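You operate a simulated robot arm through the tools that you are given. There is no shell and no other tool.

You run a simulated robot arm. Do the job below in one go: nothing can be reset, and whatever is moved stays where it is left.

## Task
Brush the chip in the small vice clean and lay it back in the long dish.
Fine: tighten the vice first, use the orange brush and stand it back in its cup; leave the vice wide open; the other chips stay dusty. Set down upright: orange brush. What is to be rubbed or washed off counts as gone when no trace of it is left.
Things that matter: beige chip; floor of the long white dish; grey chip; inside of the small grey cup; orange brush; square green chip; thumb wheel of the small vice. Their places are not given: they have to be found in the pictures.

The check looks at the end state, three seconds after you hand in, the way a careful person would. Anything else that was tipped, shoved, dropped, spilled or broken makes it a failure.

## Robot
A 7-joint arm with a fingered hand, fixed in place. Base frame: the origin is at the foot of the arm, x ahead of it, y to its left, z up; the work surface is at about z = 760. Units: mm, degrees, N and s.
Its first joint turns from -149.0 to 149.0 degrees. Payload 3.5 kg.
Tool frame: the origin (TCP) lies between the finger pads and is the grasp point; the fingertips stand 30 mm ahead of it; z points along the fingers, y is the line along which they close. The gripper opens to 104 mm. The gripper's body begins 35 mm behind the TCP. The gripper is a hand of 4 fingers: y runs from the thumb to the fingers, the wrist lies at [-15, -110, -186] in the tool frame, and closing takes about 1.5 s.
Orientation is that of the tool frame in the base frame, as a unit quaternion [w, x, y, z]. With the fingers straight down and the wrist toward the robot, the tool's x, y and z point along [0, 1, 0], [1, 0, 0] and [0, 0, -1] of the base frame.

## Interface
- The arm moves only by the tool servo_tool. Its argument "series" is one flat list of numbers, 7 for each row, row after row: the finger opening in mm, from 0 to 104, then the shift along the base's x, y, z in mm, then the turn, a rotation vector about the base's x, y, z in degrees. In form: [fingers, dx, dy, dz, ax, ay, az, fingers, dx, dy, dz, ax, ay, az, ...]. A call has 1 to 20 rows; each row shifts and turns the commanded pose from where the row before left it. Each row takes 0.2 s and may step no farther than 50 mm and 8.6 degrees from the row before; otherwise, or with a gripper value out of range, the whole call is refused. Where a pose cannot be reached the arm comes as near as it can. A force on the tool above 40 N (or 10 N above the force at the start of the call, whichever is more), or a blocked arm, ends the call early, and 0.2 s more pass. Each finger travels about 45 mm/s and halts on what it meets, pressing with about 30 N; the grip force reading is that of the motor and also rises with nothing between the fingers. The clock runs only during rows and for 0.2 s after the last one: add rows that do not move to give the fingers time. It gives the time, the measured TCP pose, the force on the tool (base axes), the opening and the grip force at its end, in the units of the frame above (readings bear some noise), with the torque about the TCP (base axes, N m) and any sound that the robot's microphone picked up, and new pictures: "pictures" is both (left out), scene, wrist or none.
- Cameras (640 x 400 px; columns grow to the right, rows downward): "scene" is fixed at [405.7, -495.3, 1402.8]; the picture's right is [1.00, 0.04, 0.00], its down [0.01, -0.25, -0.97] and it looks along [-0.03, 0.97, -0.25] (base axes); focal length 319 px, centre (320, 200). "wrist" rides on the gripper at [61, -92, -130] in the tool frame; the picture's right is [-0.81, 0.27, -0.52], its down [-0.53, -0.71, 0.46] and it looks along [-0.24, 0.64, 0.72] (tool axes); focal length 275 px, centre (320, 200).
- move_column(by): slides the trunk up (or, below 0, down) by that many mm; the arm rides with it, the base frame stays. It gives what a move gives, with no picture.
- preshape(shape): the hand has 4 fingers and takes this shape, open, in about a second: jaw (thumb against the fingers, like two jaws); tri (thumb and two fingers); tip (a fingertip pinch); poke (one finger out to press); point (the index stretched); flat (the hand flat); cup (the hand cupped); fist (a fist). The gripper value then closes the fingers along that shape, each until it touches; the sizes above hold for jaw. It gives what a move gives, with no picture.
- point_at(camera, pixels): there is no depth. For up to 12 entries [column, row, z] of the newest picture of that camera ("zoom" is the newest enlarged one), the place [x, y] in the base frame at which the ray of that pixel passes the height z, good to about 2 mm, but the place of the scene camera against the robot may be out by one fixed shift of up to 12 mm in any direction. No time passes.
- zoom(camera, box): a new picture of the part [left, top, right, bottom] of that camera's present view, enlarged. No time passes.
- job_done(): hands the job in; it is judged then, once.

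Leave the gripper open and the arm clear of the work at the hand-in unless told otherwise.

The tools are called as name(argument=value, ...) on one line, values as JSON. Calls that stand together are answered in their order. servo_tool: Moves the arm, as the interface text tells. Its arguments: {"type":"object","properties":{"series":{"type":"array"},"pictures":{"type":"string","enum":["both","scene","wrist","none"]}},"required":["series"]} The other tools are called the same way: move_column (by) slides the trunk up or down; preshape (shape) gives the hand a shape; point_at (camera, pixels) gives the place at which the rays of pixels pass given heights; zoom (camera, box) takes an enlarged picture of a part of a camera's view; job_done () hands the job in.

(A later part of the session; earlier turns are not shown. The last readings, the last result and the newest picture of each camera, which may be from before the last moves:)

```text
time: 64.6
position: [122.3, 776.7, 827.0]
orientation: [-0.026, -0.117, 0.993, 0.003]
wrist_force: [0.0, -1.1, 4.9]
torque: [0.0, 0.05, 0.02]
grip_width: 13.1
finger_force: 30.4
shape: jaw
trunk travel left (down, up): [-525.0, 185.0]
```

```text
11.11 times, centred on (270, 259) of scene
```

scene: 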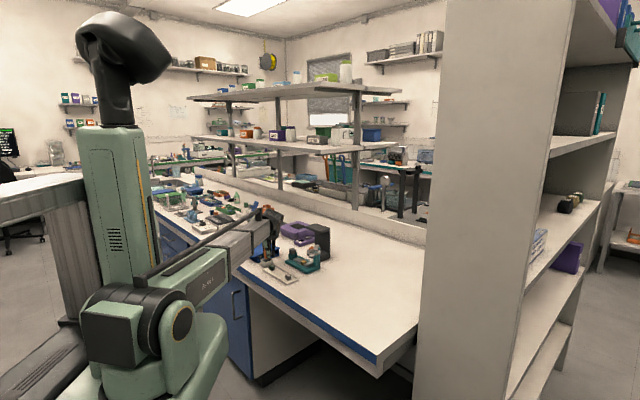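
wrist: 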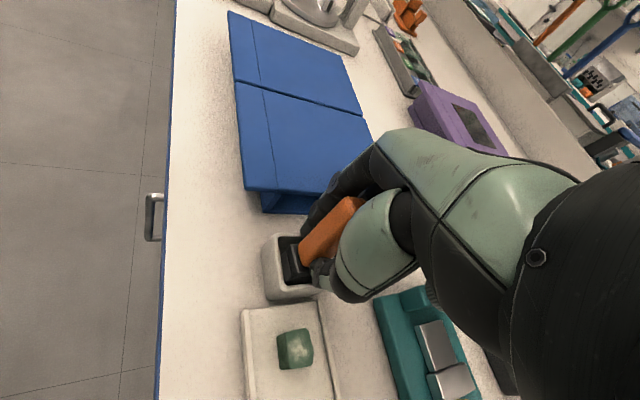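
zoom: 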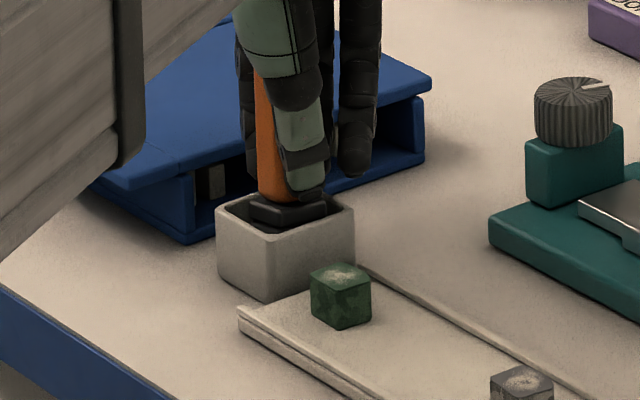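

Floor contact (4.9 N). I ease 0.5 mm and open the fingers.

servo_tool(series=[5, 0, 0, 0.6, 0, 0, 0, 16, 0, 0, 0, 0, 0, 0, 20, 0, 0, 0, 0, 0, 0, 30, 0, 0, 0, 0, 0, 0, 46, 0, 0, 0, 0, 0, 0, 46, 0, 0, 0, 0, 0, 0, 46, 0, 0, 0, 0, 0, 0], pictures="both")

zoom(camera="scene", box=[254, 235, 286, 271])

zoom(camera="wrist", box=[240, 180, 380, 320])

```text
time: 66.2
position: [124.0, 776.9, 827.4]
orientation: [-0.026, -0.117, 0.993, 0.004]
wrist_force: [0.4, 0.3, -0.3]
torque: [-0.01, -0.02, 0.01]
grip_width: 45.6
finger_force: 0.0
shape: jaw
trunk travel left (down, up): [-525.0, 185.0]
```

scene: 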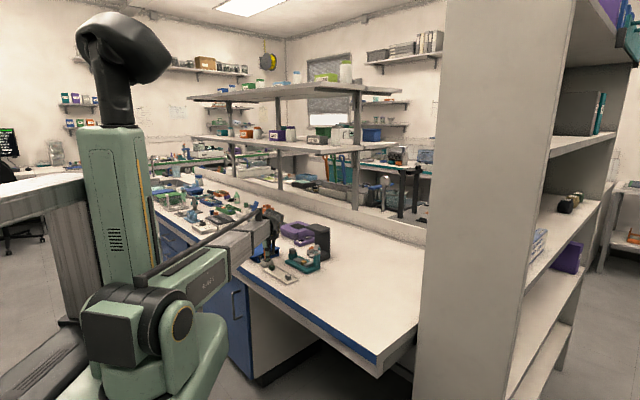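
wrist: 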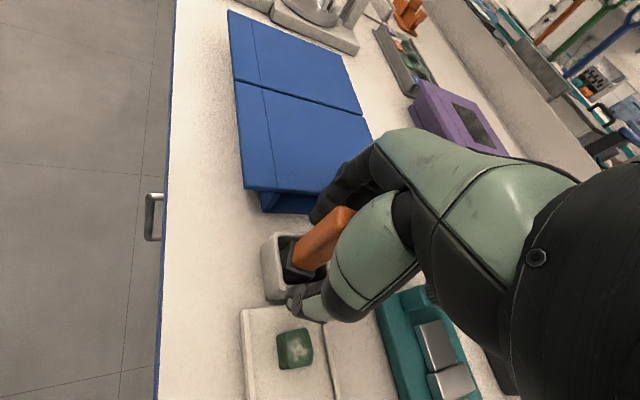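

```text
11.11 times, centred on (270, 253) of scene
```

zoom: 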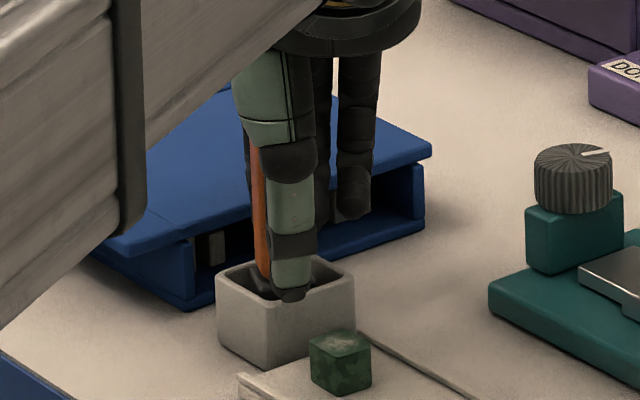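

```text
2.86 times, centred on (310, 250) of wrist
```

zoom: 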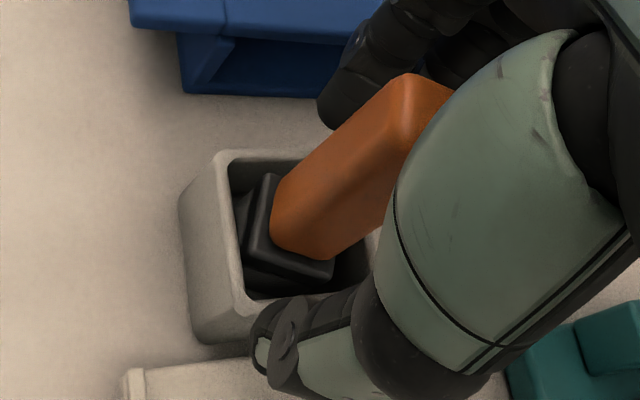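

Released. I raise the hand straight up and look at how the brush stands.

servo_tool(series=[50, 0, 0, 8, 0, 0, 0, 50, 0, 0, 15, 0, 0, 0, 50, 0, 0, 25, 0, 0, 0, 50, 0, 0, 30, 0, 0, 0, 50, 0, 0, 30, 0, 0, 0, 50, 0, 0, 0, 0, 0, 0], pictures="both")

zoom(camera="scene", box=[254, 235, 286, 271])

zoom(camera="wrist", box=[200, 220, 340, 360])

```text
time: 67.6
position: [123.8, 776.9, 936.8]
orientation: [-0.026, -0.117, 0.993, 0.003]
wrist_force: [-0.3, -0.1, 0.2]
torque: [-0.01, 0.02, -0.04]
grip_width: 49.4
finger_force: 0.0
shape: jaw
trunk travel left (down, up): [-525.0, 185.0]
```

scene: 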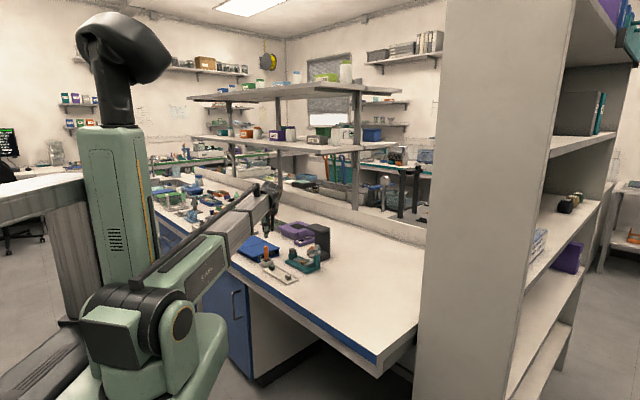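
wrist: 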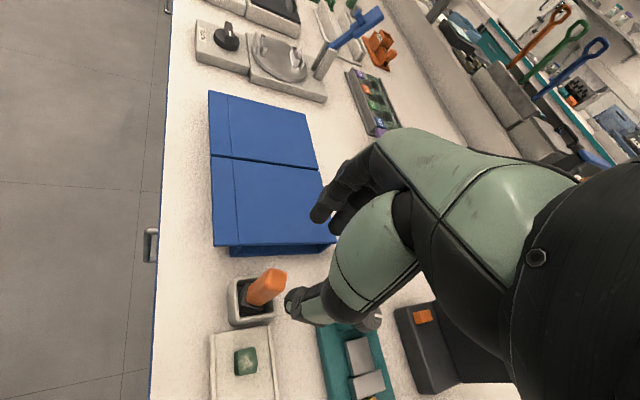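

```text
11.11 times, centred on (270, 253) of scene
```

zoom: 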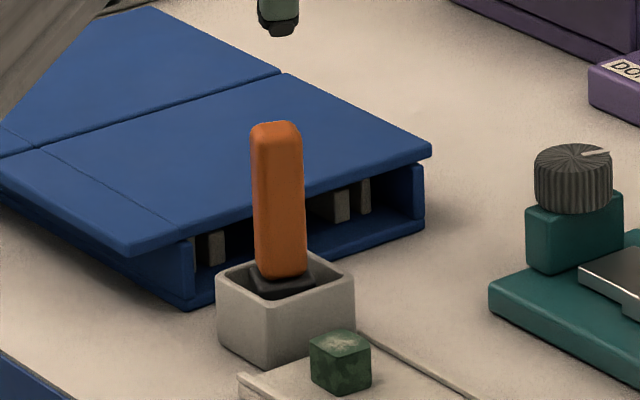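

```text
2.86 times, centred on (270, 290) of wrist
```

zoom: 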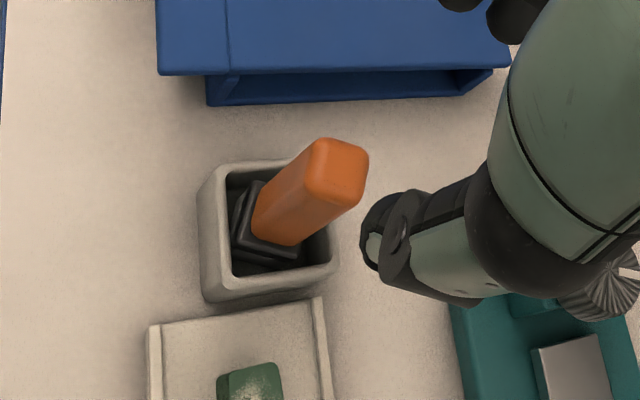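

The brush stands upright in its cup. Now the vice: I move over the knob, remove the 3° tilt and turn the hand to azimuth ≈3° for long counter-clockwise strokes.

servo_tool(series=[60, 8, 4, 0, 0, -3, 0, 60, 8, 4, 0, 0, 0, -8, 60, 8, 4, 0, 0, 0, -8, 60, 8, 4, 0, 0, 0, -8, 60, 8, 4, 0, 0, 0, -8, 60, 8, 4, 0, 0, 0, -8, 60, 8, 4, 0, 0, 0, -8, 60, 8, 5, 0, 0, 0, -8, 60, 8, 5, 0, 0, 0, -8, 60, 8, 5, 0, 0, 0, -8, 60, 8, 5, 0, 0, 0, -8, 60, 8, 5, 0, 0, 0, -8, 60, 8, 4, 0, 0, 0, -8, 60, 0, 0, 0, 0, 0, -4, 60, 0, 0, 0, 0, 0, 0, 60, 0, 0, 0, 0, 0, 0], pictures="both")

zoom(camera="wrist", box=[200, 220, 340, 360])

```text
time: 71.0
position: [226.7, 833.5, 935.6]
orientation: [0.0, 0.686, 0.727, -0.001]
wrist_force: [-0.2, -0.8, 0.9]
torque: [0.0, 0.0, 0.02]
grip_width: 59.6
finger_force: 0.2
shape: jaw
trunk travel left (down, up): [-525.0, 185.0]
```

scene: 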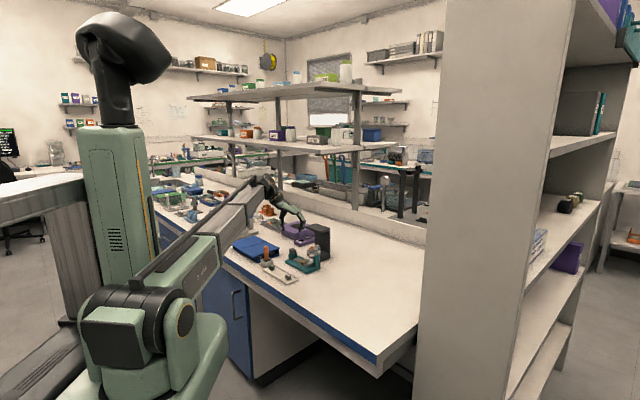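
wrist: 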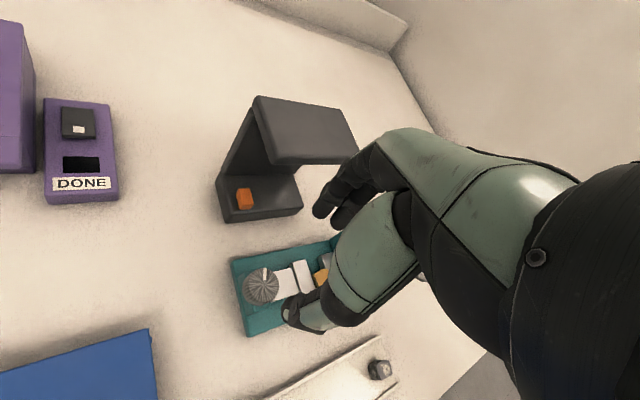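

```text
2.86 times, centred on (270, 290) of wrist
```

zoom: 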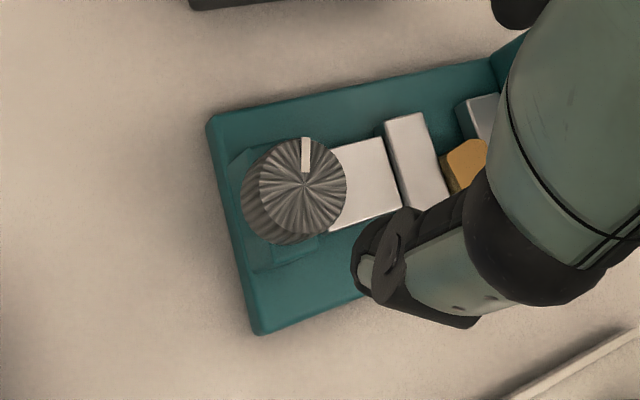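

Centred over the knob. I descend around it to z≈833 and grip.

servo_tool(series=[60, 0.5, 0, -30, 0, 0, 0, 60, 0.5, 0, -30, 0, 0, 0, 60, 0, 0, -25, 0, 0, 0, 60, 0, 0, -17.5, 0, 0, 0, 60, 0, 0, 0, 0, 0, 0, 40, 0, 0, 0, 0, 0, 0, 20, 0, 0, 0, 0, 0, 0, 20, 0, 0, 0, 0, 0, 0, 20, 0, 0, 0, 0, 0, 0, 20, 0, 0, 0, 0, 0, 0, 20, 0, 0, 0, 0, 0, 0], pictures="wrist")

```text
time: 73.4
position: [226.6, 832.2, 832.5]
orientation: [0.0, 0.686, 0.728, 0.0]
wrist_force: [-3.7, 0.4, -0.5]
torque: [-0.03, 0.07, -0.02]
grip_width: 23.8
finger_force: 29.9
shape: jaw
trunk travel left (down, up): [-525.0, 185.0]
```

wrist: 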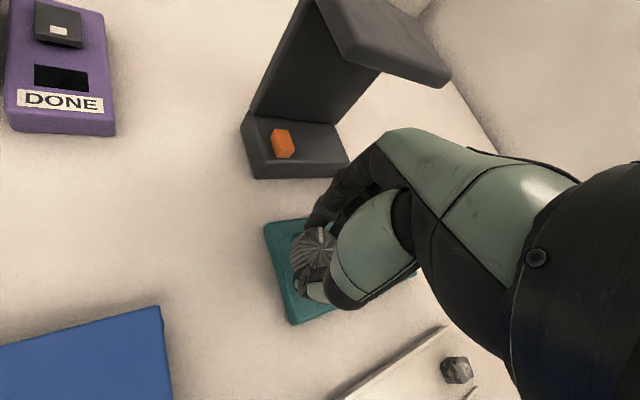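

Gripped. I turn counter-clockwise ~96° and compare the jaw.

servo_tool(series=[20, 0, 0, 0, 0, 0, 8, 20, 0, 0, 0, 0, 0, 8, 20, 0, 0, 0, 0, 0, 8, 20, 0, 0, 0, 0, 0, 8, 20, 0, 0, 0, 0, 0, 8, 20, 0, 0, 0, 0, 0, 8, 20, 0, 0, 0, 0, 0, 8, 20, 0, 0, 0, 0, 0, 8, 20, 0, 0, 0, 0, 0, 8, 20, 0, 0, 0, 0, 0, 8, 20, 0, 0, 0, 0, 0, 8, 20, 0, 0, 0, 0, 0, 8, 20, 0, 0, 0, 0, 0, 0], pictures="both")

zoom(camera="scene", box=[290, 245, 322, 277])

zoom(camera="wrist", box=[220, 220, 380, 400])

```text
time: 76.2
position: [228.7, 833.3, 832.9]
orientation: [0.001, -0.083, 0.997, -0.001]
wrist_force: [3.9, -13.6, -6.3]
torque: [-0.3, -0.09, -0.03]
grip_width: 22.9
finger_force: 29.7
shape: jaw
trunk travel left (down, up): [-525.0, 185.0]
```

scene: 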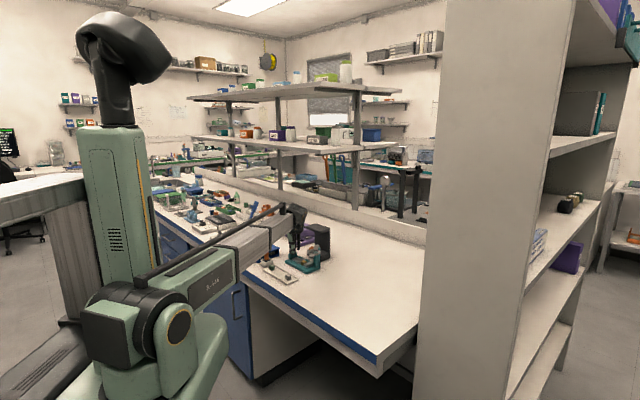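
wrist: 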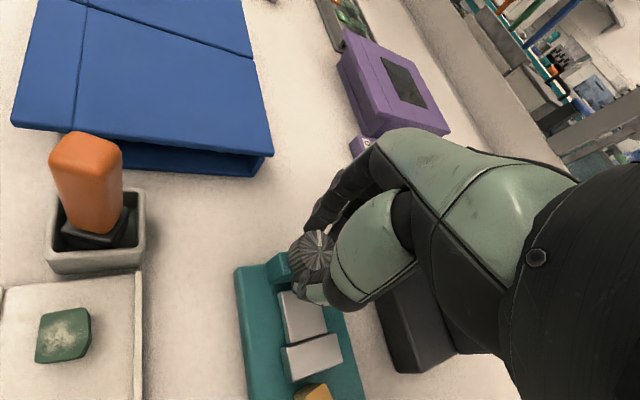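

```text
12.50 times, centred on (306, 261) of scene
```

zoom: 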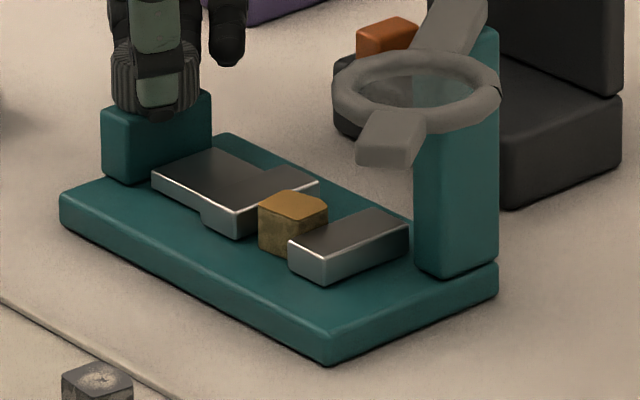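

```text
2.22 times, centred on (300, 310) of wrist
```

zoom: 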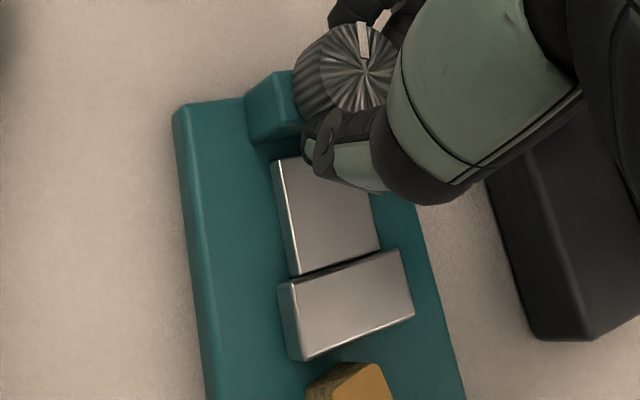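

The jaw moves back. I release, turn the hand back and do another stroke.

servo_tool(series=[48, 0, 0, 0, 0, 0, 0, 48, 0, 0, 0, 0, 0, 0, 48, 0, 0, 0, 0, 0, 0, 48, 0, 0, 0, 0, 0, 0, 48, 0, 0, 0, 0, 0, -8.4, 48, 0, 0, 0, 0, 0, -8.4, 48, 0, 0, 0, 0, 0, -8.4, 48, 0, 0, 0, 0, 0, -8.4, 48, 0, 0, 0, 0, 0, -8.4, 48, 0, 0, 0, 0, 0, -8.4, 48, 0, 0, 0, 0, 0, -8.4, 48, 0, 0, 0, 0, 0, -8.4, 48, 0, 0, 0, 0, 0, -8.4, 48, 0, 0, 0, 0, 0, -8.4, 48, 0, 0, 0, 0, 0, -8.4, 48, 0, 0, 0, 0, 0, -8.4, 48, 0, 0, 0, 0, 0, 0], pictures="none")

servo_tool(series=[20, 0, 0, 0, 0, 0, 0, 20, 0, 0, 0, 0, 0, 0, 20, 0, 0, 0, 0, 0, 0, 20, 0, 0, 0, 0, 0, 0, 20, 0, 0, 0, 0, 0, 0, 20, 0, 0, 0, 0, 0, 8, 20, 0, 0, 0, 0, 0, 8, 20, 0, 0, 0, 0, 0, 8, 20, 0, 0, 0, 0, 0, 8, 20, 0, 0, 0, 0, 0, 8, 20, 0, 0, 0, 0, 0, 8, 20, 0, 0, 0, 0, 0, 0], pictures="both")

zoom(camera="scene", box=[290, 245, 322, 277])

```text
time: 79.8
position: [226.5, 832.9, 833.0]
orientation: [0.0, 0.716, 0.698, 0.0]
wrist_force: [0.2, 0.5, 0.1]
torque: [0.01, 0.05, 0.0]
grip_width: 47.6
finger_force: 0.0
shape: jaw
trunk travel left (down, up): [-525.0, 185.0]
```

```text
time: 82.4
position: [226.7, 831.5, 832.3]
orientation: [0.0, 0.369, 0.929, 0.0]
wrist_force: [-5.5, -12.7, -2.1]
torque: [-0.27, 0.11, -0.05]
grip_width: 23.2
finger_force: 30.5
shape: jaw
trunk travel left (down, up): [-525.0, 185.0]
```

scene: 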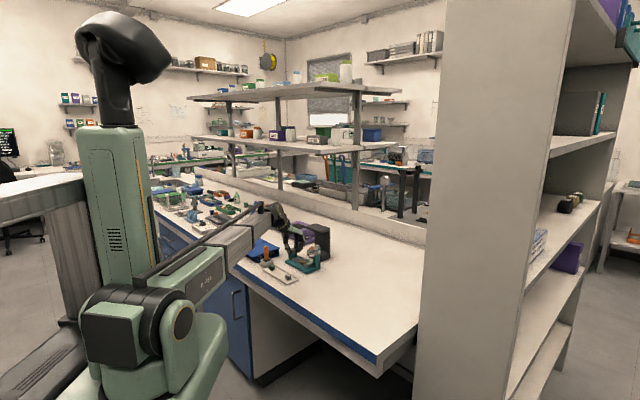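
wrist: 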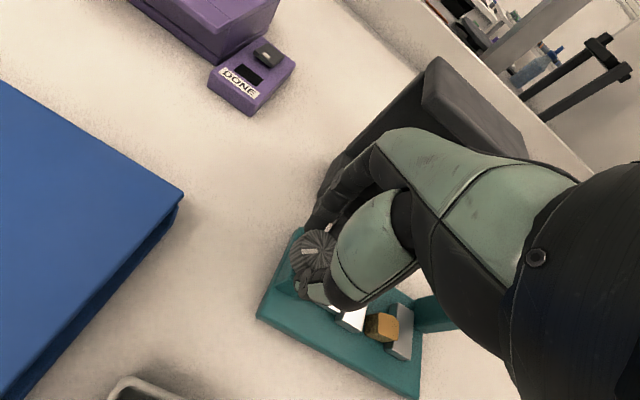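

```text
12.50 times, centred on (306, 261) of scene
```

zoom: 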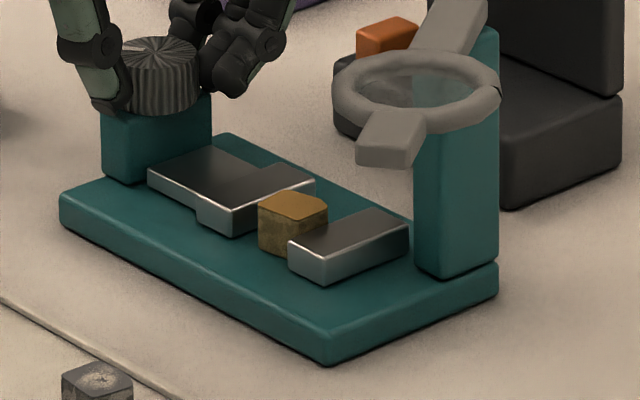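

Jaw keeps going back (~2 mm for this 48°). There's a side force in −y, so I shift the hand 1.5 mm that way and continue.

servo_tool(series=[20, -0.5, -1.5, 0, 0, 0, 0, 20, 0, 0, 0, 0, 0, 8, 20, 0, 0, 0, 0, 0, 8, 20, 0, 0, 0, 0, 0, 8, 20, 0, 0, 0, 0, 0, 8, 20, 0, 0, 0, 0, 0, 8, 20, 0, 0, 0, 0, 0, 8, 20, 0, 0, 0, 0, 0, 0], pictures="scene")

zoom(camera="scene", box=[290, 245, 322, 277])

```text
time: 84.2
position: [228.6, 829.6, 833.2]
orientation: [0.0, -0.041, 0.999, 0.0]
wrist_force: [4.8, -12.1, -0.3]
torque: [-0.31, -0.08, -0.01]
grip_width: 23.1
finger_force: 30.2
shape: jaw
trunk travel left (down, up): [-525.0, 185.0]
```

scene: 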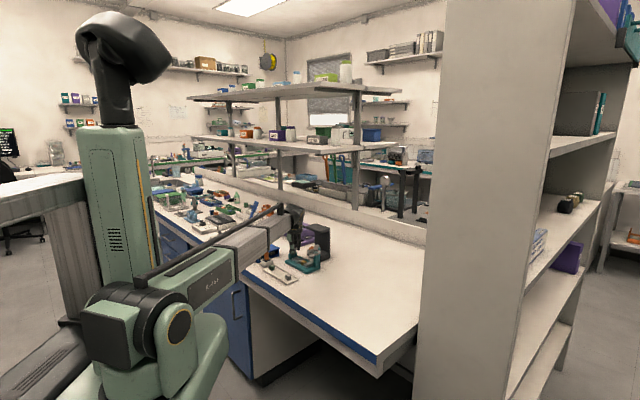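

```text
12.50 times, centred on (306, 261) of scene
```

zoom: 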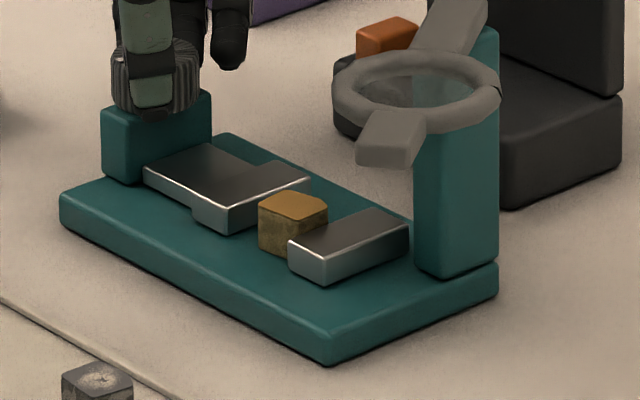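

Further open. Another stroke.

servo_tool(series=[48, 0, 0, 0, 0, 0, 0, 48, 0, 0, 0, 0, 0, 0, 48, 0, 0, 0, 0, 0, 0, 48, 0, 1.5, 0, 0, 0, 0, 48, 0, 0, 0, 0, 0, -8.4, 48, 0, 0, 0, 0, 0, -8.4, 48, 0, 0, 0, 0, 0, -8.4, 48, 0, 0, 0, 0, 0, -8.4, 48, 0, 0, 0, 0, 0, -8.4, 48, 0, 0, 0, 0, 0, -8.4, 48, 0, 0, 0, 0, 0, -8.4, 48, 0, 0, 0, 0, 0, -8.4, 48, 0, 0, 0, 0, 0, -8.4, 48, 0, 0, 0, 0, 0, -8.4, 48, 0, 0, 0, 0, 0, -8.4, 48, 0, 0, 0, 0, 0, -8.4, 48, 0, 0, 0, 0, 0, 0], pictures="none")

servo_tool(series=[20, 0, 0, 0, 0, 0, 0, 20, 0, 0, 0, 0, 0, 0, 20, 0, 0, 0, 0, 0, 0, 20, 0, 0, 0, 0, 0, 0, 20, 0, 0, 0, 0, 0, 0, 20, 0, 0, 0, 0, 0, 8, 20, 0, 0, 0, 0, 0, 8, 20, 0, 0, 0, 0, 0, 8, 20, 0, 0, 0, 0, 0, 8, 20, 0, 0, 0, 0, 0, 8, 20, 0, 0, 0, 0, 0, 8, 20, 0, 0, 0, 0, 0, 8, 20, 0, 0, 0, 0, 0, 8, 20, 0, 0, 0, 0, 0, 8, 20, 0, 0, 0, 0, 0, 8, 20, 0, 0, 0, 0, 0, 8, 20, 0, 0, 0, 0, 0, 8, 20, 0, 0, 0, 0, 0, 0], pictures="both")

zoom(camera="scene", box=[290, 245, 322, 277])

zoom(camera="wrist", box=[220, 220, 380, 400])

```text
time: 87.8
position: [225.8, 832.0, 831.1]
orientation: [-0.001, 0.744, 0.668, 0.0]
wrist_force: [0.7, 1.3, -0.9]
torque: [-0.02, 0.01, 0.01]
grip_width: 48.0
finger_force: 0.0
shape: jaw
trunk travel left (down, up): [-525.0, 185.0]
```

```text
time: 91.6
position: [224.9, 833.7, 831.4]
orientation: [0.0, -0.001, 1.0, 0.0]
wrist_force: [0.1, 3.9, -4.5]
torque: [0.24, -0.14, -0.21]
grip_width: 20.4
finger_force: 29.7
shape: jaw
trunk travel left (down, up): [-525.0, 185.0]
```

scene: 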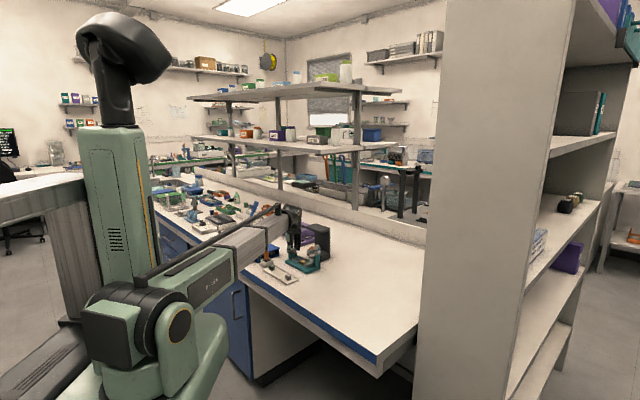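
wrist: 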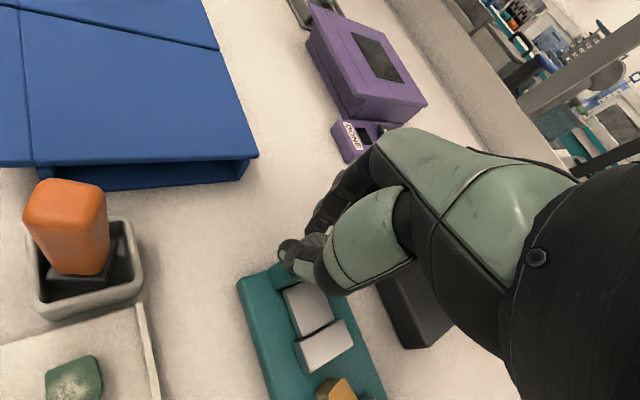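

```text
12.50 times, centred on (306, 261) of scene
```

zoom: 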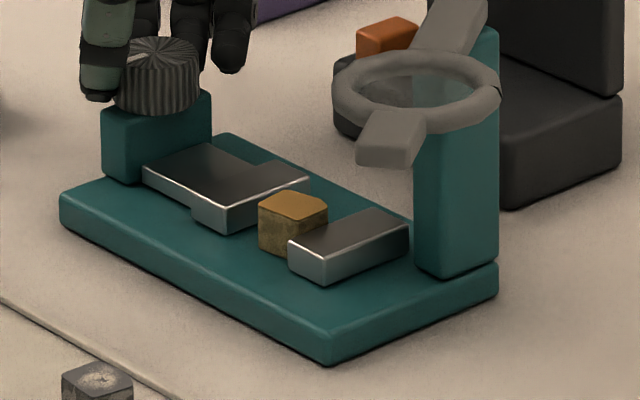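

```text
2.22 times, centred on (300, 310) of wrist
```

zoom: 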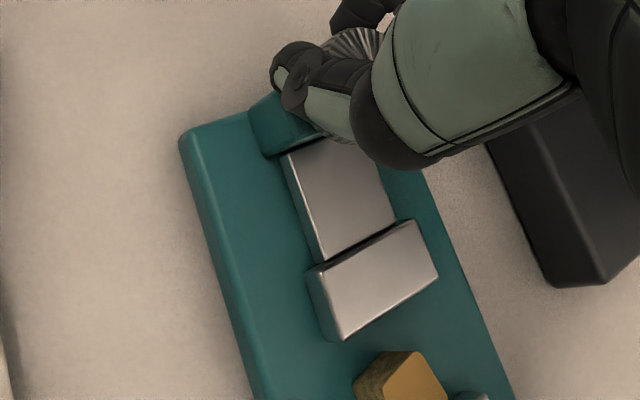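

The jaw has stopped and the slide abuts the knob block; the fingers slipped on the knob — the vice is fully open. I release and rise.

servo_tool(series=[56, 0, 0, 0, 0, 0, 0, 56, 0, 0, 0, 0, 0, 0, 56, 0, 0, 0, 0, 0, 0, 56, 0, 0, 0, 0, 0, 0, 56, 0, 0, 20, 0, 0, 0, 56, 0, 0, 30, 0, 0, 0, 56, 0, 0, 40, 0, 0, 0, 56, 0, 0, 40, 0, 0, 0, 56, 0, 0, 0, 0, 0, 0], pictures="both")

zoom(camera="scene", box=[290, 245, 322, 277])

zoom(camera="wrist", box=[220, 220, 380, 400])

```text
time: 93.6
position: [225.7, 832.7, 961.6]
orientation: [0.0, 0.0, 1.0, 0.0]
wrist_force: [0.9, -0.6, 0.6]
torque: [0.0, -0.01, -0.04]
grip_width: 55.2
finger_force: 0.0
shape: jaw
trunk travel left (down, up): [-525.0, 185.0]
```

scene: 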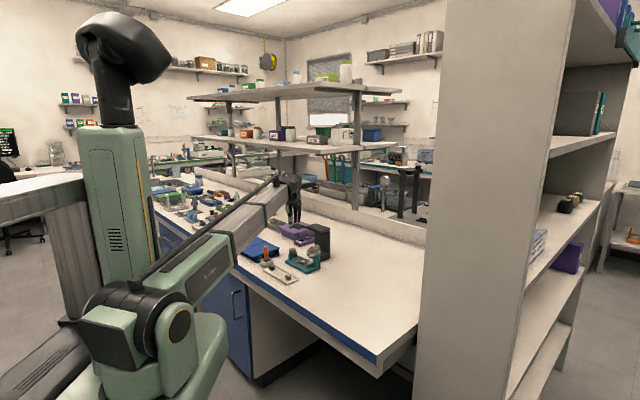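
wrist: 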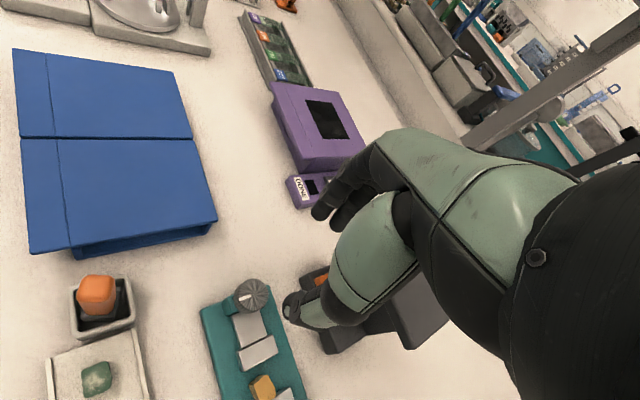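

```text
12.50 times, centred on (306, 261) of scene
```

zoom: 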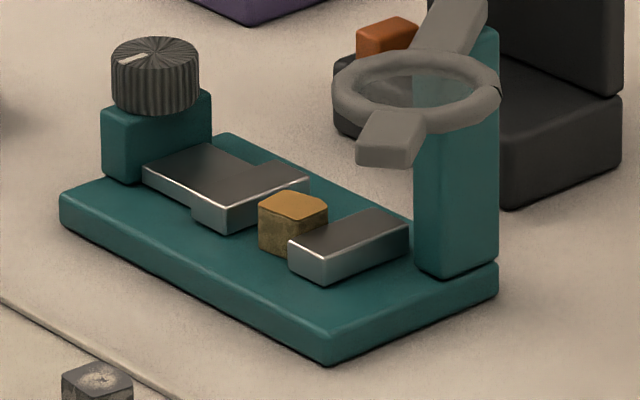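

```text
2.22 times, centred on (300, 310) of wrist
```

zoom: 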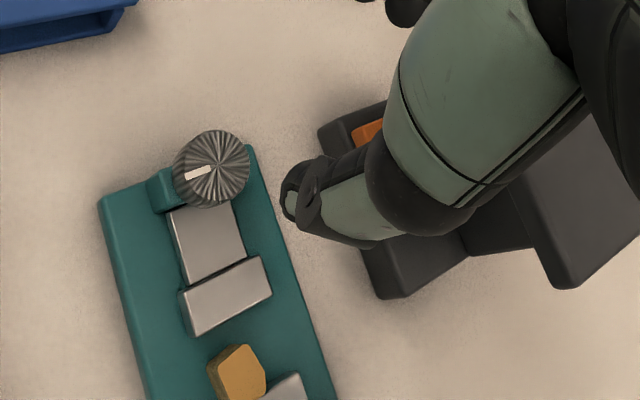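

To be sure it's at its stop (and not just finger slip from being off-centre), I regrip well centred and try a further counter-clockwise turn.

servo_tool(series=[60, 1, 0, 0, 0, 0, -8.5, 60, 1, 1, 0, 0, 0, -8.5, 60, 0.5, 0, 0, 0, 0, -8.5, 60, 0, 0, -10, 0, 0, -8.5, 60, 0, 0, -20, 0, 0, -8.5, 60, 0, 0, -30, 0, 0, -8.5, 60, 0, 0, -30, 0, 0, -8.5, 60, 0, 0, -25, 0, 0, -8.5, 60, 0, 0, -13, 0, 0, 0, 60, 0, 0, 0, 0, 0, 0, 40, 0, 0, 0, 0, 0, 0, 20, 0, 0, 0, 0, 0, 0, 20, 0, 0, 0, 0, 0, 0, 20, 0, 0, 0, 0, 0, 0, 20, 0, 0, 0, 0, 0, 0, 20, 0, 0, 0, 0, 0, 0], pictures="both")

zoom(camera="wrist", box=[240, 200, 400, 360])

```text
time: 97.0
position: [227.7, 834.5, 833.6]
orientation: [0.0, 0.559, 0.829, 0.0]
wrist_force: [-8.4, -2.3, -1.0]
torque: [-0.02, 0.2, -0.06]
grip_width: 21.7
finger_force: 29.6
shape: jaw
trunk travel left (down, up): [-525.0, 185.0]
```

scene: 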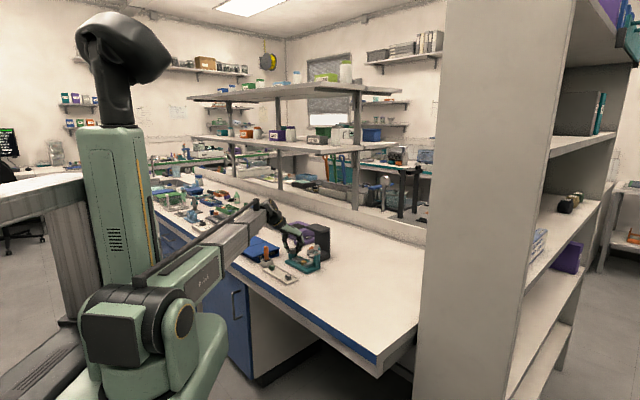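
wrist: 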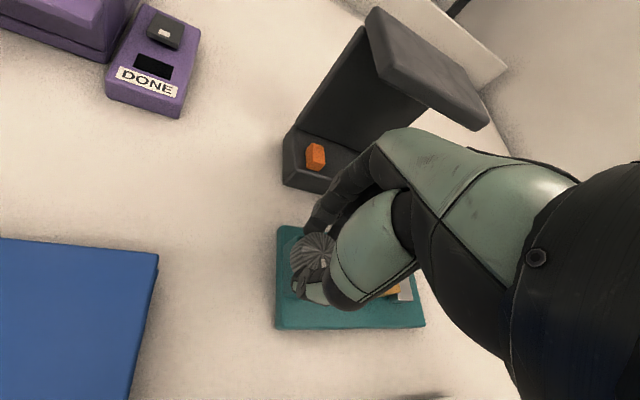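

```text
2.50 times, centred on (320, 280) of wrist
```

zoom: 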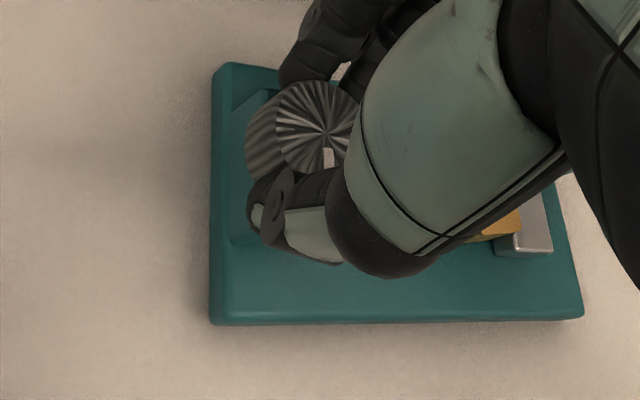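

Gripped (az≈22°). I shift −1 in x and turn +24° while checking torque.

servo_tool(series=[20, -1, 0, 0, 0, 0, 0, 20, 0, 0, 0, 0, 0, 8, 20, 0, 0, 0, 0, 0, 8, 20, 0, 0, 0, 0, 0, 8, 20, 0, 0, 0, 0, 0, 0], pictures="both")

zoom(camera="wrist", box=[240, 200, 400, 360])

zoom(camera="scene", box=[290, 245, 322, 277])

```text
time: 98.2
position: [229.5, 834.5, 835.8]
orientation: [-0.001, 0.375, 0.927, 0.0]
wrist_force: [1.5, -10.3, -8.3]
torque: [-0.23, -0.09, -0.16]
grip_width: 20.7
finger_force: 29.7
shape: jaw
trunk travel left (down, up): [-525.0, 185.0]
```

scene: 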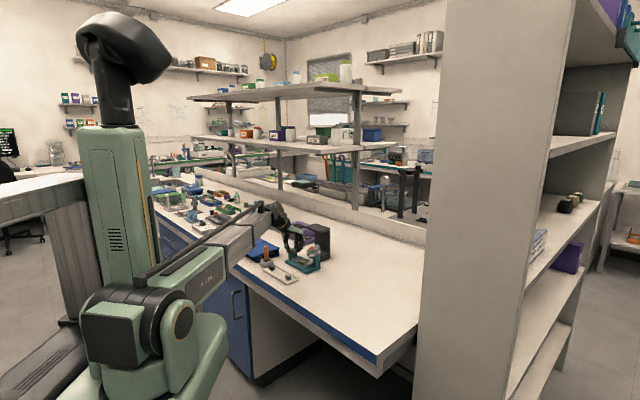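
wrist: 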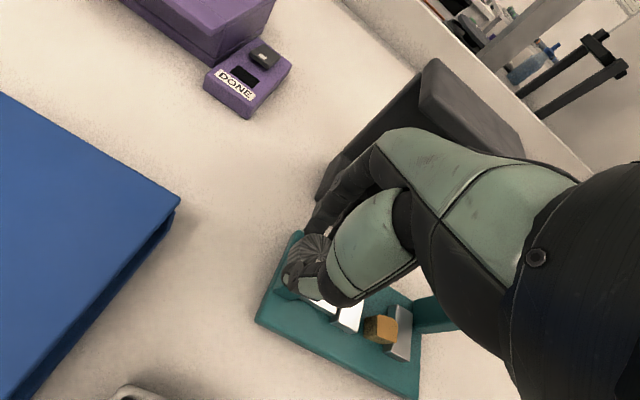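

```text
2.50 times, centred on (320, 280) of wrist
```

zoom: 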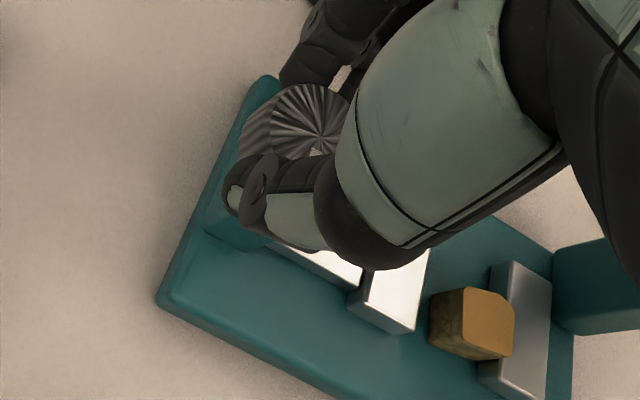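

```text
12.50 times, centred on (306, 261) of scene
```

zoom: 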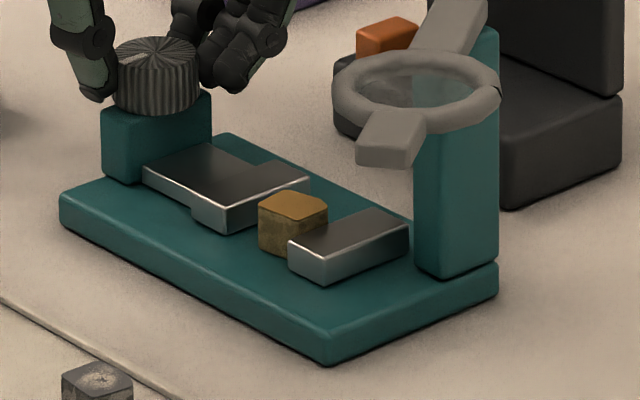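

Torque is −0.16 N·m with no jaw movement: it's at its stop — wide open. I release, rise to a clear height, and try the "tip" pinch shape for the small chip.

servo_tool(series=[56, 0, 0, 0, 0, 0, 0, 56, 0, 0, 0, 0, 0, 0, 56, 0, 0, 0, 0, 0, 0, 56, 0, 0, 0, 0, 0, 0, 56, 0, 0, 20, 0, 0, 0, 56, 0, 0, 30, 0, 0, 0, 56, 0, 0, 40, 0, 0, 0, 56, 0, -10, 40, 0, 0, 0, 56, 5, -20, 20, 0, 0, 0, 56, 10, -20, 0, 0, 0, 0, 56, 0, 0, 0, 0, 0, 0], pictures="none")

preshape(shape="tip")

servo_tool(series=[60, 0, 0, 0, 0, 0, 0, 60, 0, 0, 0, 0, 0, 0], pictures="both")

zoom(camera="scene", box=[280, 195, 330, 275])

zoom(camera="wrist", box=[220, 180, 420, 360])

```text
time: 100.6
position: [246.2, 784.7, 982.9]
orientation: [0.0, 0.375, 0.927, 0.0]
wrist_force: [0.6, -0.9, 0.2]
torque: [-0.01, -0.03, 0.04]
grip_width: 55.6
finger_force: 0.1
shape: jaw
trunk travel left (down, up): [-525.0, 185.0]
```

```text
time: 101.5
position: [246.8, 784.2, 982.4]
orientation: [0.0, 0.376, 0.927, 0.0]
wrist_force: [0.1, 1.1, -0.7]
torque: [-0.02, -0.02, 0.01]
grip_width: 103.8
finger_force: 0.0
shape: tip
trunk travel left (down, up): [-525.0, 185.0]
```

```text
time: 102.1
position: [247.4, 785.3, 982.3]
orientation: [0.0, 0.375, 0.927, 0.0]
wrist_force: [0.2, 0.2, 0.2]
torque: [0.0, 0.0, -0.01]
grip_width: 60.5
finger_force: 0.1
shape: tip
trunk travel left (down, up): [-525.0, 185.0]
```

scene: 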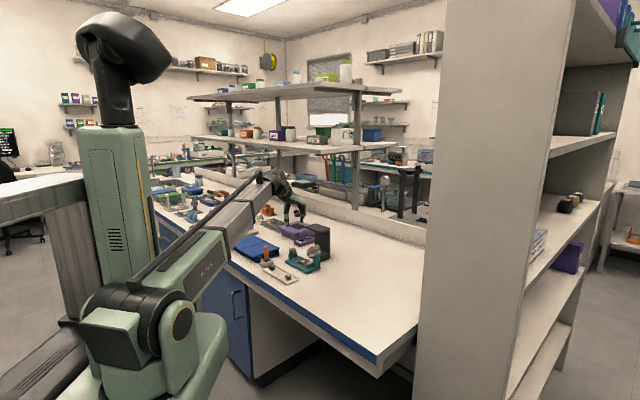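
wrist: 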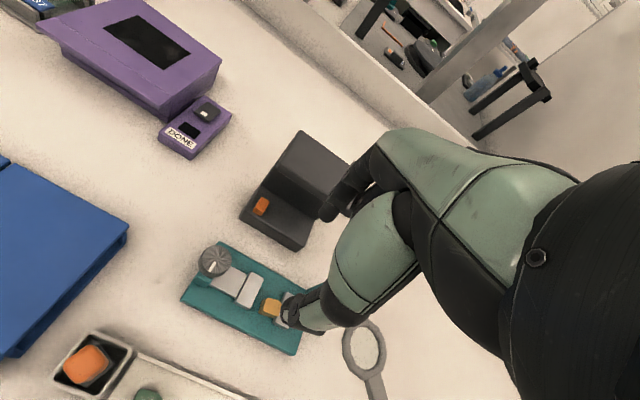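

```text
5.00 times, centred on (305, 235) of scene
```

zoom: 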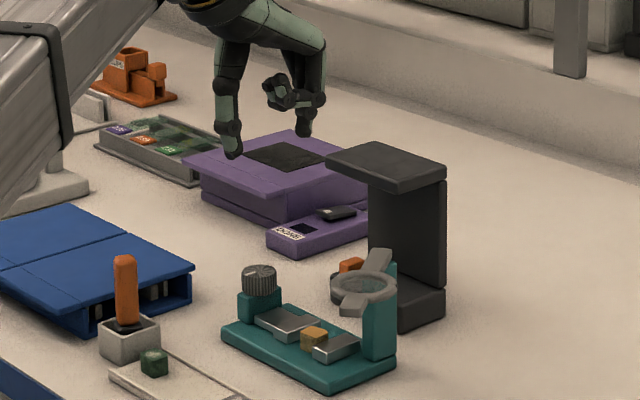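

```text
2.22 times, centred on (320, 270) of wrist
```

zoom: 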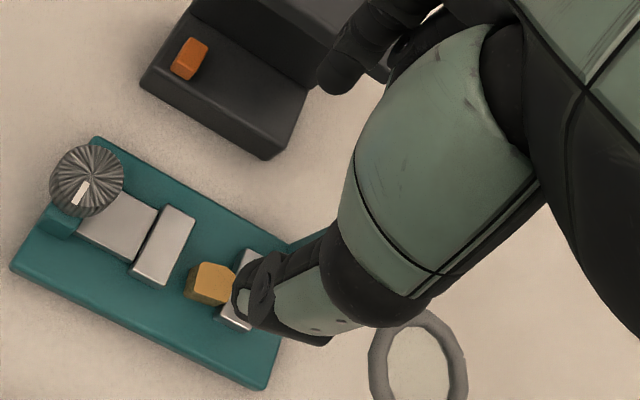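

In the tip shape only thumb and index are extended, the others are curled up. I move over the chip and measure it and the jaw channel closely.

servo_tool(series=[60, 20, -8, 0, 0, 0, 0, 60, 20, -8, 0, 0, 0, 0, 60, 0, 0, 0, 0, 0, 0, 60, 0, 0, 0, 0, 0, 0], pictures="both")

zoom(camera="wrist", box=[200, 265, 280, 335])

zoom(camera="scene", box=[285, 205, 335, 275])

```text
time: 103.1
position: [284.0, 770.9, 982.2]
orientation: [-0.001, 0.376, 0.927, -0.001]
wrist_force: [-0.3, -1.3, 0.7]
torque: [0.01, 0.0, 0.0]
grip_width: 60.6
finger_force: 0.2
shape: tip
trunk travel left (down, up): [-525.0, 185.0]
```

scene: 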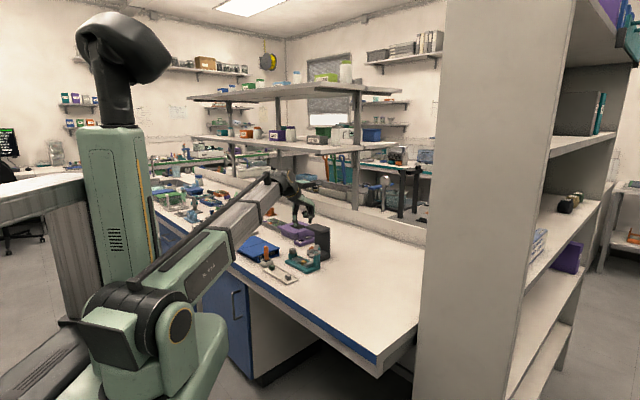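
wrist: 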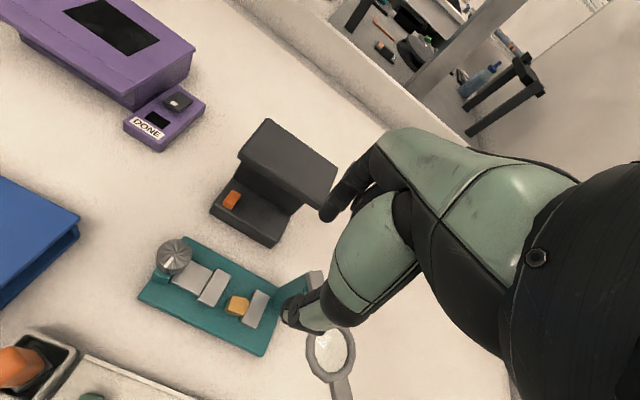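

```text
5.71 times, centred on (240, 300) of wrist
```

zoom: 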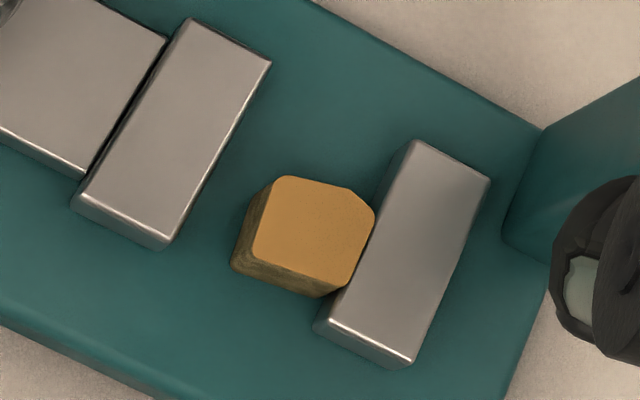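

```text
5.71 times, centred on (310, 240) of scene
```

zoom: 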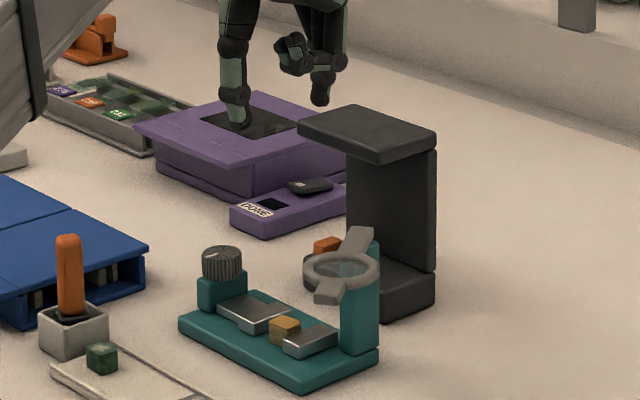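

point_at(camera="wrist", pixels=[[238.6, 305.6, 785], [233.5, 296.2, 785], [228.3, 308.8, 785], [246, 313.8, 785], [249.6, 303, 785], [256.6, 290, 779], [240.9, 321, 779], [231.25, 276, 779], [212.9, 307, 779], [224.6, 311.4, 771], [239.6, 317, 771], [173, 251, 816]])

```text
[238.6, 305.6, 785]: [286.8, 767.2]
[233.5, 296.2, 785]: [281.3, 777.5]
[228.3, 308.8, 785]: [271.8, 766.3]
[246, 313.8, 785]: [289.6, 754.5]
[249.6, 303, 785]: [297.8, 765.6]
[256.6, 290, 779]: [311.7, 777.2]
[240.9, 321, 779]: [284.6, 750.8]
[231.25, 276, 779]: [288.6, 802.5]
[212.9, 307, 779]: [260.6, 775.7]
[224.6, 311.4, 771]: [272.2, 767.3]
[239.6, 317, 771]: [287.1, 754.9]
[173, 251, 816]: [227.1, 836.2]
```

Channel between jaws is 34 mm wide (u −363…−329), chip centre ≈(286,766.7), yawed ~+6°. First I check where the pinch tips meet: close the fingers in the air.

servo_tool(series=[14, 0, 0, 0, 0, 0, 4, 14, 0, 0, 0, 0, 0, 0, 14, 0, 0, 0, 0, 0, 0, 14, 0, 0, 0, 0, 0, 0, 14, 0, 0, 0, 0, 0, 0], pictures="both")

zoom(camera="wrist", box=[260, 200, 380, 320])

zoom(camera="scene", box=[285, 200, 335, 240])

point_at(camera="wrist", pixels=[[280, 297, 770], [290, 275, 860], [307, 259, 952]])

```text
time: 104.3
position: [284.0, 769.7, 983.1]
orientation: [0.0, 0.342, 0.94, 0.001]
wrist_force: [0.6, 0.3, -0.2]
torque: [0.01, -0.02, 0.01]
grip_width: 14.3
finger_force: 0.0
shape: tip
trunk travel left (down, up): [-525.0, 185.0]
```

scene: 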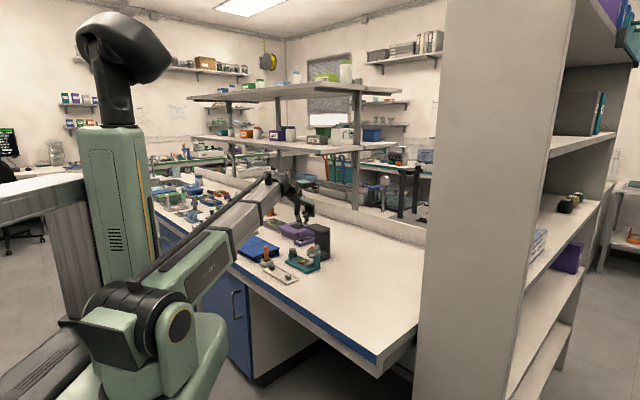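
wrist: 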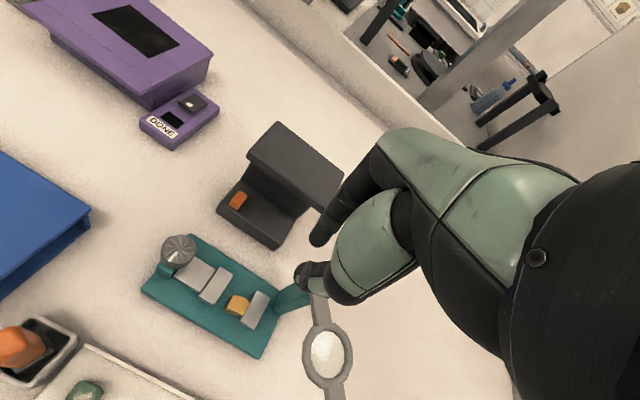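

```text
3.33 times, centred on (320, 260) of wrist
```

zoom: 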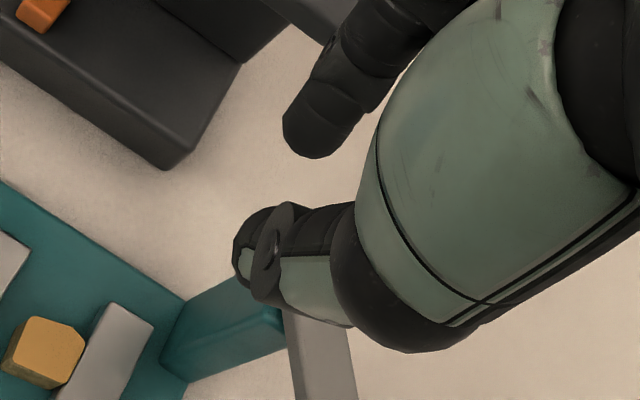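

```text
10.00 times, centred on (310, 220) of scene
```

zoom: 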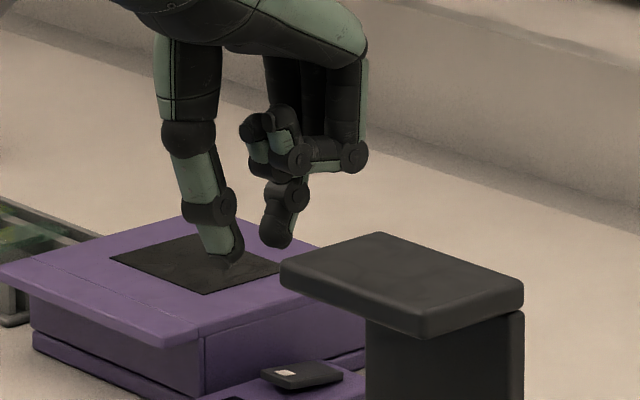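

```text
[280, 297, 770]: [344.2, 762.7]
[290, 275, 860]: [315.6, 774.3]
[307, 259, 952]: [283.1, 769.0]
```

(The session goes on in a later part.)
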